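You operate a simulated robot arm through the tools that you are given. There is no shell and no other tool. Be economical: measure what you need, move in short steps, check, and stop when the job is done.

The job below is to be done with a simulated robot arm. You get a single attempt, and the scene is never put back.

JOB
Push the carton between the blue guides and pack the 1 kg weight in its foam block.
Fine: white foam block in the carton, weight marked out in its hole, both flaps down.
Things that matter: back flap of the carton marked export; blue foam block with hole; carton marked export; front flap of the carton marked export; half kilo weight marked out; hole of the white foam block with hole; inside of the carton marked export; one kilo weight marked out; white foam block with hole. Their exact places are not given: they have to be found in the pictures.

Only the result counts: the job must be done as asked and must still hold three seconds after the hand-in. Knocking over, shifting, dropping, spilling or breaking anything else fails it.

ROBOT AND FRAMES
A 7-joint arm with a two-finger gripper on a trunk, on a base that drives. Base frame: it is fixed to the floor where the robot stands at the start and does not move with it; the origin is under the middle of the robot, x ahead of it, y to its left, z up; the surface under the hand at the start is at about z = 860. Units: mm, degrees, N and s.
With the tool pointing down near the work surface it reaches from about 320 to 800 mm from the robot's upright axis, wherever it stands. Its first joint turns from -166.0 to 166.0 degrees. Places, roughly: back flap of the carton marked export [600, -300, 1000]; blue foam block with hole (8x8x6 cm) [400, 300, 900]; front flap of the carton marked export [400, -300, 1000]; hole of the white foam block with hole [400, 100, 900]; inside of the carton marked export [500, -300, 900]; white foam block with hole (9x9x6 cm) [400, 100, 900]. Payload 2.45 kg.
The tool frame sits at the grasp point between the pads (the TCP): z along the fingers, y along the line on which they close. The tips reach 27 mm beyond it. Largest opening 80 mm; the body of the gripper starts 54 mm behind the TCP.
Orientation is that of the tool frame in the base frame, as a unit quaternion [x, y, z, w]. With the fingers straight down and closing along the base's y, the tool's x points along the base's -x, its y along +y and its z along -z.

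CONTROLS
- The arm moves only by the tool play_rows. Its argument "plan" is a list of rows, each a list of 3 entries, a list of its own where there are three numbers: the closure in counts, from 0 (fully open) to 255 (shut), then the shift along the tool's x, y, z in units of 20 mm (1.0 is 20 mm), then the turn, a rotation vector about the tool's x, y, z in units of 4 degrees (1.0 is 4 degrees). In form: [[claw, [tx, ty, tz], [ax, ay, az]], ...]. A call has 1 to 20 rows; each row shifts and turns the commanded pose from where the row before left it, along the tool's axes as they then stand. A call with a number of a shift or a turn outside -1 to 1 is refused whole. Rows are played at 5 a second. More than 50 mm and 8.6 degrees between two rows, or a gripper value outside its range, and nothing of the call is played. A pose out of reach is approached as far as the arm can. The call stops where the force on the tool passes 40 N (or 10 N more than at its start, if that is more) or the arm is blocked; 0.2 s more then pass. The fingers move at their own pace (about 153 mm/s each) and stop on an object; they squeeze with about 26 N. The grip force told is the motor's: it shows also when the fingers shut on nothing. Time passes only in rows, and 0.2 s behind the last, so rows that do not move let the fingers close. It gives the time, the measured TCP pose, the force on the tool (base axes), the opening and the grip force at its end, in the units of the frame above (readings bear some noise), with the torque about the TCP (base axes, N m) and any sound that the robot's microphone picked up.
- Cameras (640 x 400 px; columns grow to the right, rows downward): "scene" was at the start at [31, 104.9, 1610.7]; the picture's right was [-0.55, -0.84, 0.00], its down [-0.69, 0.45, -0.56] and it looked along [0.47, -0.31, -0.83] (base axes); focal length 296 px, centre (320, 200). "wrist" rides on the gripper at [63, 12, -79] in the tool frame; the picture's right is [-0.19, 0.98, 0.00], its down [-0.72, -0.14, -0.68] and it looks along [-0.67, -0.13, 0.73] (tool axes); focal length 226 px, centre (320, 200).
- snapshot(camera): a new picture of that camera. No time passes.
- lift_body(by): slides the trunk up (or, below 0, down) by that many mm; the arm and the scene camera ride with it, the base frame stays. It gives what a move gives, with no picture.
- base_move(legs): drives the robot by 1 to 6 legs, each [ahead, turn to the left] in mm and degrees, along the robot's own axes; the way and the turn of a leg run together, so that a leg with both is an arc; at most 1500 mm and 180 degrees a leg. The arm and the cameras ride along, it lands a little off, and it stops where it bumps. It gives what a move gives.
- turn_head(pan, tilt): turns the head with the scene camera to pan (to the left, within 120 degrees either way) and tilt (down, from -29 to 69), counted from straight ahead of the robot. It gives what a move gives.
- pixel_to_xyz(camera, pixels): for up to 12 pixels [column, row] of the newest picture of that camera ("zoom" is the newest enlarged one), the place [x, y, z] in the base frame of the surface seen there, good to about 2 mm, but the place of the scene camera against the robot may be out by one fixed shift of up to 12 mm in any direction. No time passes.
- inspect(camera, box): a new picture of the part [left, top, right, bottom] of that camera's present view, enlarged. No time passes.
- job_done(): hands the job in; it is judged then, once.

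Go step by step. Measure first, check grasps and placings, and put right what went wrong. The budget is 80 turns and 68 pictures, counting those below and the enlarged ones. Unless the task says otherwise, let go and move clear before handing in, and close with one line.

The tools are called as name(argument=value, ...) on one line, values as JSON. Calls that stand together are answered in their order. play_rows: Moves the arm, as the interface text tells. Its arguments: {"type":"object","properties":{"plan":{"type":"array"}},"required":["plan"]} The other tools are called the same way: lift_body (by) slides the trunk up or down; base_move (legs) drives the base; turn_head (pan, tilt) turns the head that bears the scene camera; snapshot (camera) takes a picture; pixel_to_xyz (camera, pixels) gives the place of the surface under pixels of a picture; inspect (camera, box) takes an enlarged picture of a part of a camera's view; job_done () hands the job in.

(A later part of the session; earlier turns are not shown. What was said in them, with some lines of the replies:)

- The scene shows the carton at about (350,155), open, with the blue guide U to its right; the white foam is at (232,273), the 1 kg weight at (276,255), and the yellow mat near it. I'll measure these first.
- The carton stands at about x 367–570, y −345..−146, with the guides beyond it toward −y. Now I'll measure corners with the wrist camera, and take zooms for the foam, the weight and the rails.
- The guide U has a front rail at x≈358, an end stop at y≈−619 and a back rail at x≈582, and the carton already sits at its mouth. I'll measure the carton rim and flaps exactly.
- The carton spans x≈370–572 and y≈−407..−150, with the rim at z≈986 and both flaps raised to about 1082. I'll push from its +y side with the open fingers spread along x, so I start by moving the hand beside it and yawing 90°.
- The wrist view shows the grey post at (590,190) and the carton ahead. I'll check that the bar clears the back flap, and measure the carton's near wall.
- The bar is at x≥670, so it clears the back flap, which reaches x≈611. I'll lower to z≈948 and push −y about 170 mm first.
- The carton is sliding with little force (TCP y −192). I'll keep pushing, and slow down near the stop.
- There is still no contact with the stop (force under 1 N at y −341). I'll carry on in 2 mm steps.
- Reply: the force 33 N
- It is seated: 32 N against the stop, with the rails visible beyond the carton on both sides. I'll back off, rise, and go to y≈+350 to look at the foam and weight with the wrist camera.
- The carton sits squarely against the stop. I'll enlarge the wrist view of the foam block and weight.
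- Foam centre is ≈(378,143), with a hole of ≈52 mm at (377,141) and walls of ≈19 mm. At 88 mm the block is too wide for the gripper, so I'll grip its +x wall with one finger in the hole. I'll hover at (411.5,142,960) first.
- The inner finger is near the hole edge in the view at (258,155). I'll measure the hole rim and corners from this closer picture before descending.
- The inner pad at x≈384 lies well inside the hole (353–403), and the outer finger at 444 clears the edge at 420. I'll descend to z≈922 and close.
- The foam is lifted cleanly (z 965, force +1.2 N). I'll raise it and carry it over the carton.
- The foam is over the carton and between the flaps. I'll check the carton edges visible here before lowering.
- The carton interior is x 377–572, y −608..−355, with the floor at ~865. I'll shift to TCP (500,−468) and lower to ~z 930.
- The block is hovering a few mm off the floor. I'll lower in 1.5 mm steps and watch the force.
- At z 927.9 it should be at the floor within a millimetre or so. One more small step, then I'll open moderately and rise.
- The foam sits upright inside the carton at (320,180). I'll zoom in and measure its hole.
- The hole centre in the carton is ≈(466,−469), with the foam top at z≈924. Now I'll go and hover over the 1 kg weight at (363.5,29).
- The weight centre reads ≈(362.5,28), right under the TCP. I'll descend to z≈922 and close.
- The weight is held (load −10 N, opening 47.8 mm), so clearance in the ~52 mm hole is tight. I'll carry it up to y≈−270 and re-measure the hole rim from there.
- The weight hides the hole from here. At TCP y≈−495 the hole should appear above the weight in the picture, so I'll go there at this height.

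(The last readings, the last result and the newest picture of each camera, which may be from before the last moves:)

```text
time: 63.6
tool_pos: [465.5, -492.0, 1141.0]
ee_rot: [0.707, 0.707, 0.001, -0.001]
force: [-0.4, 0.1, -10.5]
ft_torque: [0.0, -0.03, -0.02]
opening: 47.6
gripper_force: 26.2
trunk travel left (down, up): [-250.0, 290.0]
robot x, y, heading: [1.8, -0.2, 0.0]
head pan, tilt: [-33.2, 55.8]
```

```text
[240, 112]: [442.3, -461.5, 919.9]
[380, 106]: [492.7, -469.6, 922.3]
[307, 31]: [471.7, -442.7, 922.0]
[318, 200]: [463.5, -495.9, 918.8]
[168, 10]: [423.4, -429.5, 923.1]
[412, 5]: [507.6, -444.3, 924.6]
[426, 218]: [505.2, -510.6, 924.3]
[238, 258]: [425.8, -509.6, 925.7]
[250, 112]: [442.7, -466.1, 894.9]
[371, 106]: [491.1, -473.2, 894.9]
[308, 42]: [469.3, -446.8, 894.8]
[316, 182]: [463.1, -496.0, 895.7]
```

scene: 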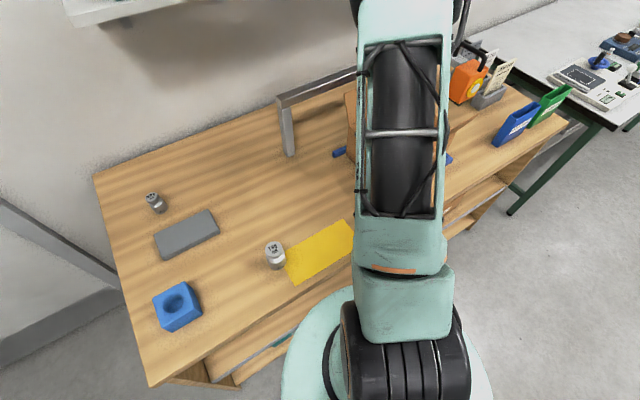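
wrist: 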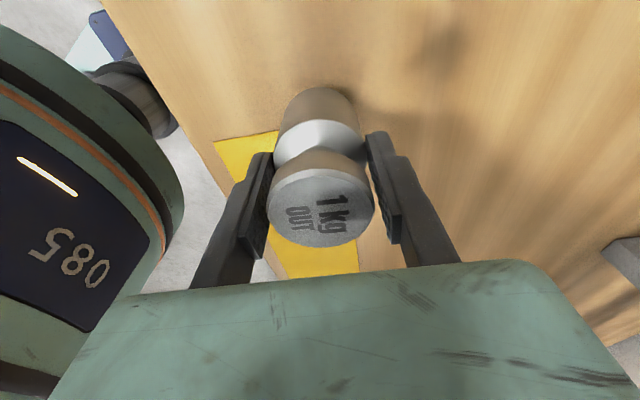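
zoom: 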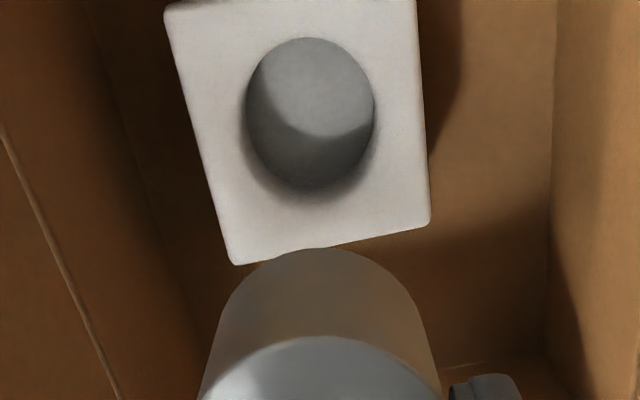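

The hole centre is ≈(467,−470) with its floor at z 895. I'll check where the weight's axis sits relative to the TCP.

snapshot(camera="wrist")

pixel_to_xyz(camera="wrist", pixels=[[320, 245], [270, 207], [374, 203], [318, 172], [322, 210], [318, 90], [290, 135], [358, 130]])

```text
40 pictures are left
```

wrist: 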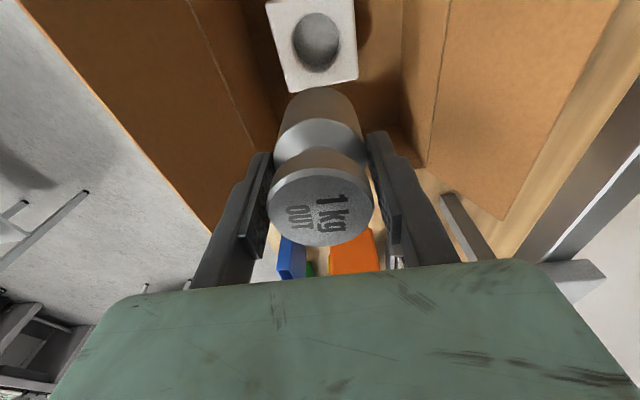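

```text
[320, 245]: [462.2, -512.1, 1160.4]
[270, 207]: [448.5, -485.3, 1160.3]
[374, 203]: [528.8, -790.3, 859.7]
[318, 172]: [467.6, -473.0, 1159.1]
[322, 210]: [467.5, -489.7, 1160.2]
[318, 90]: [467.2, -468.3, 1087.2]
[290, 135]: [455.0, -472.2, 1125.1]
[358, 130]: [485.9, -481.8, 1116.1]
```

The weight axis is at the TCP (y −492.3). I'll shift +22 mm in y to be over the hole and descend to just above the foam.

play_rows(plan=[[255, [0.55, 0.04, 0], [0, 0, 0]], [255, [0.55, 0.04, 0], [0, 0, 0]], [255, [0, 0, 1], [0, 0, 0]], [255, [0, 0, 1], [0, 0, 0]], [255, [0, 0, 1], [0, 0, 0]], [255, [0, 0, 1], [0, 0, 0]], [255, [0, 0, 1], [0, 0, 0]], [255, [0, 0, 1], [0, 0, 0]], [255, [0, 0, 1], [0, 0, 0]], [255, [0, 0, 0.4], [0, 0, 0]], [255, [0, 0, 0], [0, 0, 0]]])

snapshot(camera="wrist")

```text
time: 66.0
tool_pos: [466.8, -470.2, 994.1]
ee_rot: [0.707, 0.707, 0.001, -0.001]
force: [-1.0, 0.8, -10.1]
ft_torque: [0.02, -0.01, 0.0]
opening: 47.2
gripper_force: 25.6
trunk travel left (down, up): [-250.0, 290.0]
robot x, y, heading: [-1.8, -1.5, -0.2]
head pan, tilt: [-33.2, 55.8]
```

```text
39 pictures are left
```

wrist: 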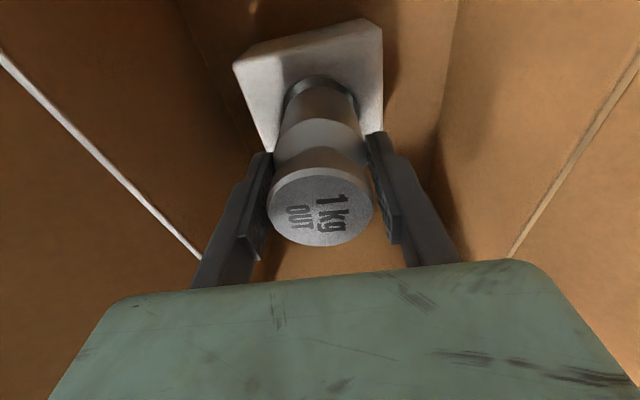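

The weight's base is just above the hole. I'll zoom in to check the alignment around its rim.

inspect(camera="wrist", box=[220, 10, 400, 140])

```text
3.08 times, centred on (310, 75) of wrist
```

zoom: 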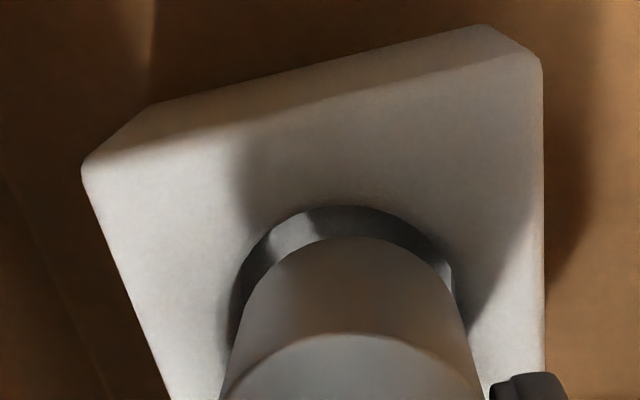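

pixel_to_xyz(camera="zoom", pixels=[[335, 202], [345, 241], [237, 285], [252, 300], [452, 285], [438, 275], [320, 206], [350, 245]])

```text
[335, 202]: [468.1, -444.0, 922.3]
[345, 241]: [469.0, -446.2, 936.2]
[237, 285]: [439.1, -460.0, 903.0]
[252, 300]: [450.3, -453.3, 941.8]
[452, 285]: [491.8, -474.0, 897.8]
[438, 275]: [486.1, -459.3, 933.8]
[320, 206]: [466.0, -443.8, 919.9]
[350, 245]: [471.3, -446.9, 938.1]
```

The front rim is at y −444 against the weight's edge at −446, about the expected clearance. I'll insert slowly.

play_rows(plan=[[255, [0, 0, 0.15], [0, 0, 0]], [255, [0, 0, 0.15], [0, 0, 0]], [255, [0, 0, 0.15], [0, 0, 0]], [255, [0, 0, 0.15], [0, 0, 0]], [255, [0, 0, 0.15], [0, 0, 0]], [255, [0, 0, 0.15], [0, 0, 0]], [255, [0, 0, 0.15], [0, 0, 0]], [255, [0, 0, 0.15], [0, 0, 0]], [255, [0, 0, 0.15], [0, 0, 0]], [255, [0, 0, 0.15], [0, 0, 0]]])

snapshot(camera="wrist")

```text
time: 68.2
tool_pos: [466.5, -468.8, 964.1]
ee_rot: [0.707, 0.707, 0.001, 0.0]
force: [0.7, 0.3, -9.5]
ft_torque: [-0.02, -0.03, -0.04]
opening: 47.4
gripper_force: 26.3
trunk travel left (down, up): [-250.0, 290.0]
robot x, y, heading: [-1.3, 0.7, 0.1]
head pan, tilt: [-33.2, 55.8]
```

```text
37 pictures are left
```

wrist: 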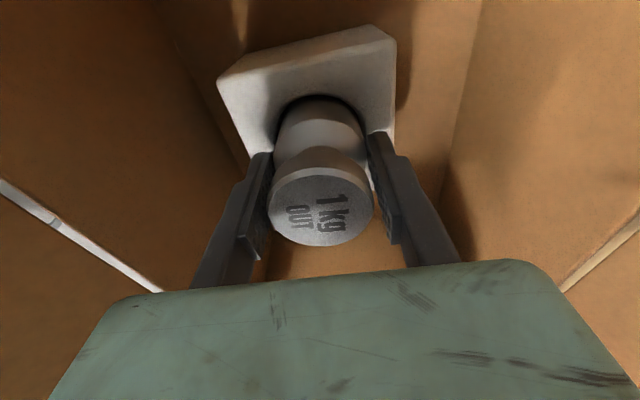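

The weight has entered the hole without touching. I'll keep lowering in 1 mm steps.

play_rows(plan=[[255, [0, 0, 0.05], [0, 0, 0]], [255, [0, 0, 0.05], [0, 0, 0]], [255, [0, 0, 0.05], [0, 0, 0]], [255, [0, 0, 0.05], [0, 0, 0]], [255, [0, 0, 0], [0, 0, 0]]])

```text
time: 69.4
tool_pos: [466.5, -469.3, 958.5]
ee_rot: [0.707, 0.707, 0.001, -0.001]
force: [-0.3, 0.8, -9.2]
ft_torque: [0.04, -0.01, 0.01]
opening: 47.5
gripper_force: 25.6
trunk travel left (down, up): [-250.0, 290.0]
robot x, y, heading: [-0.9, -3.0, -0.0]
head pan, tilt: [-33.2, 55.8]
```

play_rows(plan=[[255, [0, 0, 0.05], [0, 0, 0]], [255, [0, 0, 0.05], [0, 0, 0]], [255, [0, 0, 0], [0, 0, 0]]])

```text
time: 70.2
tool_pos: [465.9, -469.6, 959.1]
ee_rot: [0.707, 0.707, -0.001, 0.0]
force: [1.3, -0.7, -6.4]
ft_torque: [-0.06, -0.05, 0.03]
opening: 47.4
gripper_force: 26.3
trunk travel left (down, up): [-250.0, 290.0]
robot x, y, heading: [-0.7, 1.9, 0.0]
head pan, tilt: [-33.2, 55.8]
```

Contact has begun (load down to 6.4 N), so the weight is on the hole's floor. I'll open and rise straight up.

play_rows(plan=[[60, [0, 0, 0], [0, 0, 0]], [60, [0, 0, 0], [0, 0, 0]], [60, [0, 0, -0.5], [0, 0, 0]], [60, [0, 0, -1], [0, 0, 0]], [60, [0, 0, -1], [0, 0, 0]], [60, [0, 0, -1], [0, 0, 0]], [60, [0, 0, -1], [0, 0, 0]], [60, [0, 0, -1], [0, 0, 0]], [60, [0, 0, -1], [0, 0, 0]], [60, [0, 0, -1], [0, 0, 0]], [60, [0, 0, -1], [0, 0, 0]], [60, [0, 0, -1], [0, 0, 0]], [60, [0, 0, -1], [0, 0, 0]], [60, [1, 0, 0], [0, 0, 0]], [60, [1, 0, 0], [0, 0, 0]], [60, [1, 0, 0], [0, 0, 0]], [60, [1, 0, 0], [0, 0, 0]], [60, [1, 0, 0], [0, 0, 0]], [60, [1, 0, 0], [0, 0, 0]]])

snapshot(camera="wrist")

```text
time: 74.2
tool_pos: [465.6, -349.7, 1167.6]
ee_rot: [0.707, 0.707, 0.0, -0.001]
force: [0.2, -0.4, 0.3]
ft_torque: [0.03, 0.01, 0.01]
opening: 61.1
gripper_force: 0.0
trunk travel left (down, up): [-250.0, 290.0]
robot x, y, heading: [-3.0, -1.4, -0.2]
head pan, tilt: [-33.2, 55.8]
```

```text
36 pictures are left
```

wrist: 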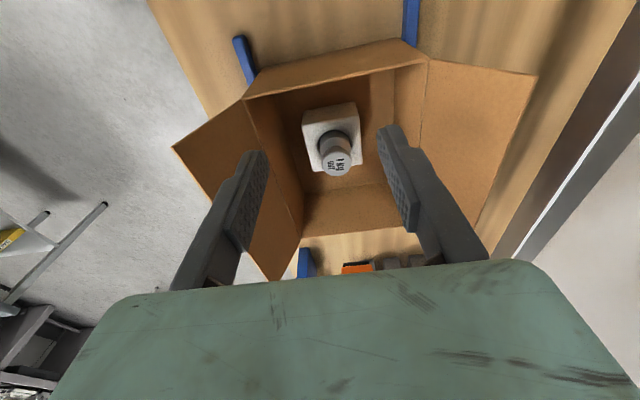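

The weight is upright in the foam. I'll measure the head height and the back flap and bar geometry before closing flaps.

pixel_to_xyz(camera="wrist", pixels=[[336, 158], [535, 76], [505, 170], [422, 150], [480, 235], [595, 100], [570, 150], [520, 250], [175, 148], [265, 275], [247, 97], [340, 172]])

snapshot(camera="scene")

```text
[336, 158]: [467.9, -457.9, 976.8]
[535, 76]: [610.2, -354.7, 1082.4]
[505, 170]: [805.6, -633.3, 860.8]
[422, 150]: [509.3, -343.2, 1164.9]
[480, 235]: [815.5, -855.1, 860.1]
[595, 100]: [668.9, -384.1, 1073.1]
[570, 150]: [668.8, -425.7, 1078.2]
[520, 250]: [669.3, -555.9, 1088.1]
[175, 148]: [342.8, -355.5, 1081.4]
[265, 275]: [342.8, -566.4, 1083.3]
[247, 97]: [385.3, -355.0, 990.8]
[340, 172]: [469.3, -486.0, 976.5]
```

```text
35 pictures are left
```

scene: 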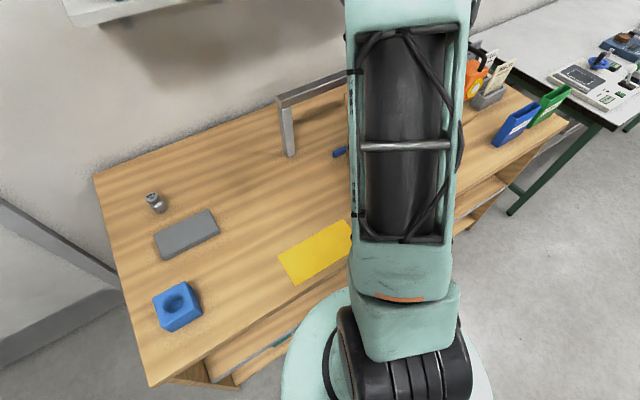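

The weight is seated (top at 976.5, below the rim at 990). The bar's front face is x 669 and the flap top x 610, so closed fingers fit between. I'll move there above z 1160 and lower behind the flap.

play_rows(plan=[[255, [-0.25, 1, 0], [0, 0, 0]], [255, [-0.25, 1, 0], [0, 0, 0]], [255, [-0.25, 1, 0], [0, 0, 0]], [255, [-0.25, 1, 0], [0, 0, 0]], [255, [-0.25, 1, 0], [0, 0, 0]], [255, [-0.25, 1, 0], [0, 0, 0]], [255, [-0.25, 1, 0], [0, 0, 0]], [255, [-0.25, 1, 0], [0, 0, 0]], [255, [-0.25, 0.7, 0], [0, 0, 0]], [255, [0, 0, 0], [0, 0, 0]]])

snapshot(camera="wrist")

```text
time: 76.4
tool_pos: [638.3, -393.5, 1169.7]
ee_rot: [0.707, 0.707, 0.0, 0.0]
force: [-0.2, 0.5, -0.6]
ft_torque: [0.02, 0.0, -0.02]
opening: 0.3
gripper_force: 25.6
trunk travel left (down, up): [-250.0, 290.0]
robot x, y, heading: [0.1, 3.0, -0.3]
head pan, tilt: [-33.2, 55.8]
```

```text
34 pictures are left
```

wrist: 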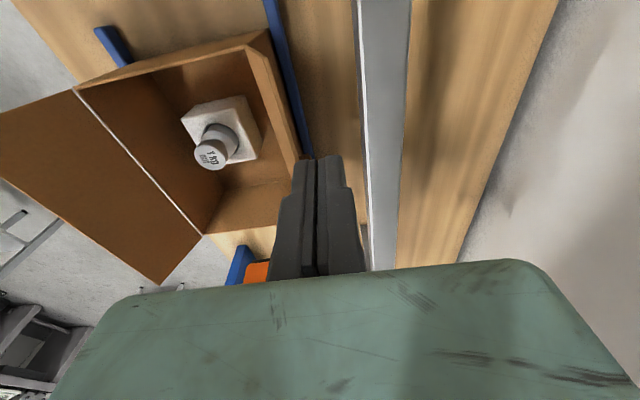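

The back flap is seen edge-on at (265,80), and the fingers hang between it and the grey bar. I'll lower 82 mm, then push −x.

play_rows(plan=[[255, [0, 0, 1], [0, 0, 0]], [255, [0, 0, 1], [0, 0, 0]], [255, [0, 0, 1], [0, 0, 0]], [255, [0, 0, 1], [0, 0, 0]], [255, [0, -0.5, 0], [0, 0, 0]], [255, [0, -0.5, 0], [0, 0, 0]], [255, [0, -0.5, 0], [0, 0, 0]], [255, [0, -0.5, 0], [0, 0, 0]]])

snapshot(camera="wrist")

```text
time: 78.2
tool_pos: [599.1, -393.8, 1087.3]
ee_rot: [0.707, 0.707, 0.001, 0.0]
force: [-0.3, -0.3, 0.1]
ft_torque: [-0.01, 0.02, -0.02]
opening: 0.0
gripper_force: 25.9
trunk travel left (down, up): [-250.0, 290.0]
robot x, y, heading: [0.4, -1.3, -0.0]
head pan, tilt: [-33.2, 55.8]
```

```text
33 pictures are left
```

wrist: 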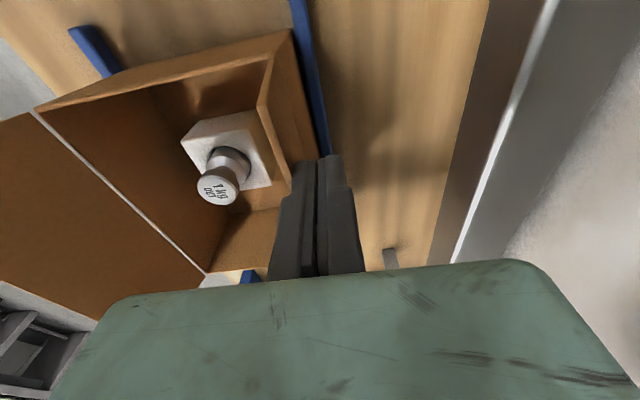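

The push needs almost no force and the flap is moving. I'll continue along the arc to x≈500.

play_rows(plan=[[255, [0, -0.5, 0], [0, 0, 0]], [255, [0, -0.5, 0], [0, 0, 0]], [255, [0, -0.5, 0], [0, 0, 0]], [255, [0, -0.5, 0], [0, 0, 0]], [255, [0, -0.5, 0], [0, 0, 0]], [255, [0, -0.5, 0], [0, 0, 0]], [255, [0, -0.5, 0], [0, 0, 0]]])

snapshot(camera="wrist")

```text
time: 79.8
tool_pos: [530.7, -392.7, 1090.1]
ee_rot: [0.707, 0.707, 0.0, 0.0]
force: [0.5, 0.5, -0.1]
ft_torque: [-0.02, 0.02, 0.02]
opening: 0.1
gripper_force: 25.7
trunk travel left (down, up): [-250.0, 290.0]
robot x, y, heading: [0.8, 1.0, -0.0]
head pan, tilt: [-33.2, 55.8]
```

```text
32 pictures are left
```

wrist: 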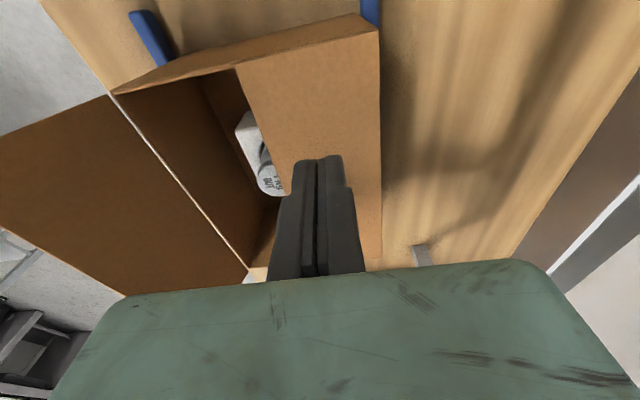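

The back flap now leans past vertical, covering part of the opening. I'll check its edge height.

pixel_to_xyz(camera="wrist", pixels=[[240, 72], [265, 140], [375, 35], [310, 80]])

```text
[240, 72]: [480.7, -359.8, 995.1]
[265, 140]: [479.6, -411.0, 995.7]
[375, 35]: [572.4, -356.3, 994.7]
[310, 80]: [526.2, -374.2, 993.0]
```

The back flap has fallen flat (z≈995, edge at x≈480). Next is the front flap: rise, move in front of it (x≈305), and lower.

play_rows(plan=[[255, [0, 0, -1], [0, 0, 0]], [255, [0, 0, -1], [0, 0, 0]], [255, [0, 0, -1], [0, 0, 0]], [255, [0, 0, -1], [0, 0, 0]], [255, [0, -1, 0], [0, 0, 0]], [255, [0, -1, 0], [0, 0, 0]], [255, [0, -1, 0], [0, 0, 0]], [255, [0, -1, 0], [0, 0, 0]], [255, [0, -1, 0], [0, 0, 0]], [255, [0, -1, 0], [0, 0, 0]], [255, [0, -1, 0], [0, 0, 0]], [255, [0, -1, 0], [0, 0, 0]], [255, [0, -1, 0], [0, 0, 0]], [255, [0, -1, 0], [0, 0, 0]], [255, [0, -1, 0], [0, 0, 0]], [255, [0, -0.3, 0], [0, 0, 0]], [255, [0, 0, 0], [0, 0, 0]]])

snapshot(camera="wrist")

```text
time: 83.4
tool_pos: [304.1, -394.9, 1169.3]
ee_rot: [0.707, 0.707, 0.0, -0.001]
force: [0.6, -0.3, 0.5]
ft_torque: [-0.01, 0.02, 0.0]
opening: 0.0
gripper_force: 25.9
trunk travel left (down, up): [-250.0, 290.0]
robot x, y, heading: [1.5, -1.2, 0.3]
head pan, tilt: [-33.2, 55.8]
```

```text
31 pictures are left
```

wrist: 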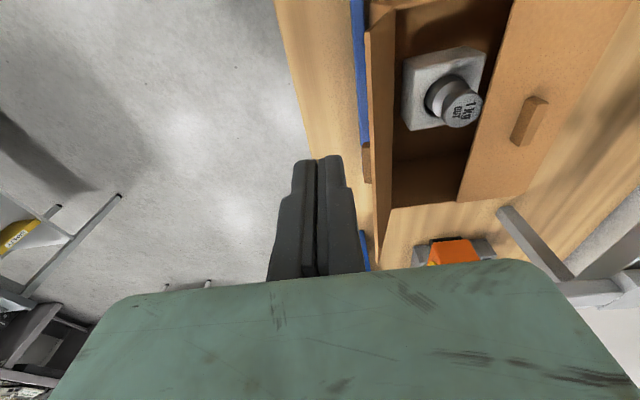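

The front flap is edge-on at (378,130), with the fingers in front of it. I'll lower and push +x.

play_rows(plan=[[255, [0, 0, 1], [0, 0, 0]], [255, [0, 0, 1], [0, 0, 0]], [255, [0, 0, 1], [0, 0, 0]], [255, [0, 0, 1], [0, 0, 0]], [255, [0, 0.5, 0], [0, 0, 0]], [255, [0, 0.5, 0], [0, 0, 0]], [255, [0, 0.5, 0], [0, 0, 0]], [255, [0, 0.5, 0], [0, 0, 0]], [255, [0, 0.5, 0], [0, 0, 0]], [255, [0, 0.5, 0], [0, 0, 0]], [255, [0, 0.5, 0], [0, 0, 0]], [255, [0, 0.5, 0], [0, 0, 0]], [255, [0, 0.5, 0], [0, 0, 0]], [255, [0, 0.5, 0], [0, 0, 0]], [255, [0, 0.5, 0], [0, 0, 0]], [255, [0, 0.5, 0], [0, 0, 0]], [255, [0, 0, 0], [0, 0, 0]]])

snapshot(camera="wrist")

```text
time: 87.0
tool_pos: [423.9, -393.6, 1090.3]
ee_rot: [0.708, 0.707, 0.0, -0.001]
force: [0.9, 0.1, 0.1]
ft_torque: [0.02, -0.02, -0.01]
opening: 0.0
gripper_force: 26.4
trunk travel left (down, up): [-250.0, 290.0]
robot x, y, heading: [1.9, 1.8, -0.1]
head pan, tilt: [-33.2, 55.8]
```

```text
30 pictures are left
```

wrist: 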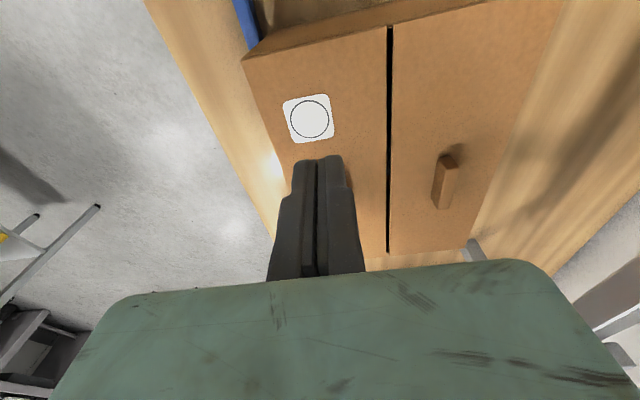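

Both flaps are down, meeting at the slit at (390,140). I'll check heights, retreat away, and take a scene view.

pixel_to_xyz(camera="wrist", pixels=[[380, 50], [378, 230], [398, 50], [400, 230], [250, 62], [300, 60]])

play_rows(plan=[[255, [0, 0, -1], [0, 0, 0]], [255, [0, 0, -1], [0, 0, 0]], [255, [0, 0, -1], [0, 0, 0]], [255, [0, 0, -1], [0, 0, 0]], [255, [1, 0, 0], [0, 0, 0]], [255, [1, 0, 0], [0, 0, 0]], [255, [1, 0, 0], [0, 0, 0]], [255, [1, 0, 0], [0, 0, 0]], [255, [1, 0, 0], [0, 0, 0]], [255, [1, 0, 0], [0, 0, 0]], [255, [1, 0, 0], [0, 0, 0]], [255, [1, 0, 0], [0, 0, 0]], [255, [1, 0, 0], [0, 0, 0]], [255, [1, 0, 0], [0, 0, 0]], [255, [1, 0, 0], [0, 0, 0]], [255, [1, 0, 0], [0, 0, 0]], [255, [1, 0, 0], [0, 0, 0]], [255, [1, 0, 0], [0, 0, 0]], [255, [1, 0, 0], [0, 0, 0]]])

snapshot(camera="scene")

snapshot(camera="wrist")

```text
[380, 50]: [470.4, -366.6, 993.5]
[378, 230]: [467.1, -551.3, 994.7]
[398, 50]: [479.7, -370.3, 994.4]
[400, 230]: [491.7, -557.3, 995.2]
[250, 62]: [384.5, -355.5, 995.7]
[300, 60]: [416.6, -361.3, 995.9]
```

```text
time: 91.0
tool_pos: [424.9, -94.3, 1168.4]
ee_rot: [0.707, 0.707, 0.001, 0.001]
force: [-0.3, 1.0, 0.0]
ft_torque: [0.0, 0.02, 0.0]
opening: 0.0
gripper_force: 25.9
trunk travel left (down, up): [-250.0, 290.0]
robot x, y, heading: [1.4, -0.6, -0.1]
head pan, tilt: [-33.2, 55.8]
```

```text
29 pictures are left
```

scene: 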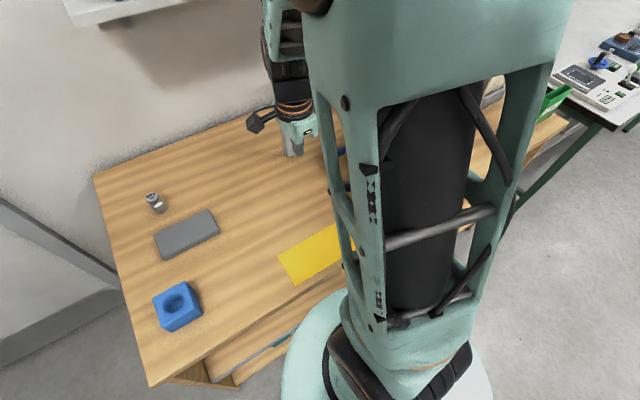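

```text
28 pictures are left
```

wrist: 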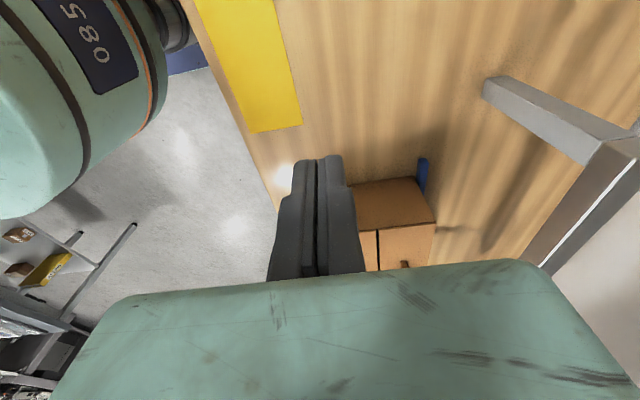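

Both flaps lie flat at z≈994–996, the carton is still against its stop (near face y≈−355), and the arm is clear. I'm handing in.

job_done()

```text
The job is handed in.
```

The job is done and handed in: the carton is between the blue guides against the end stop, the 1 kg weight is seated in the white foam block inside, and both flaps are down.
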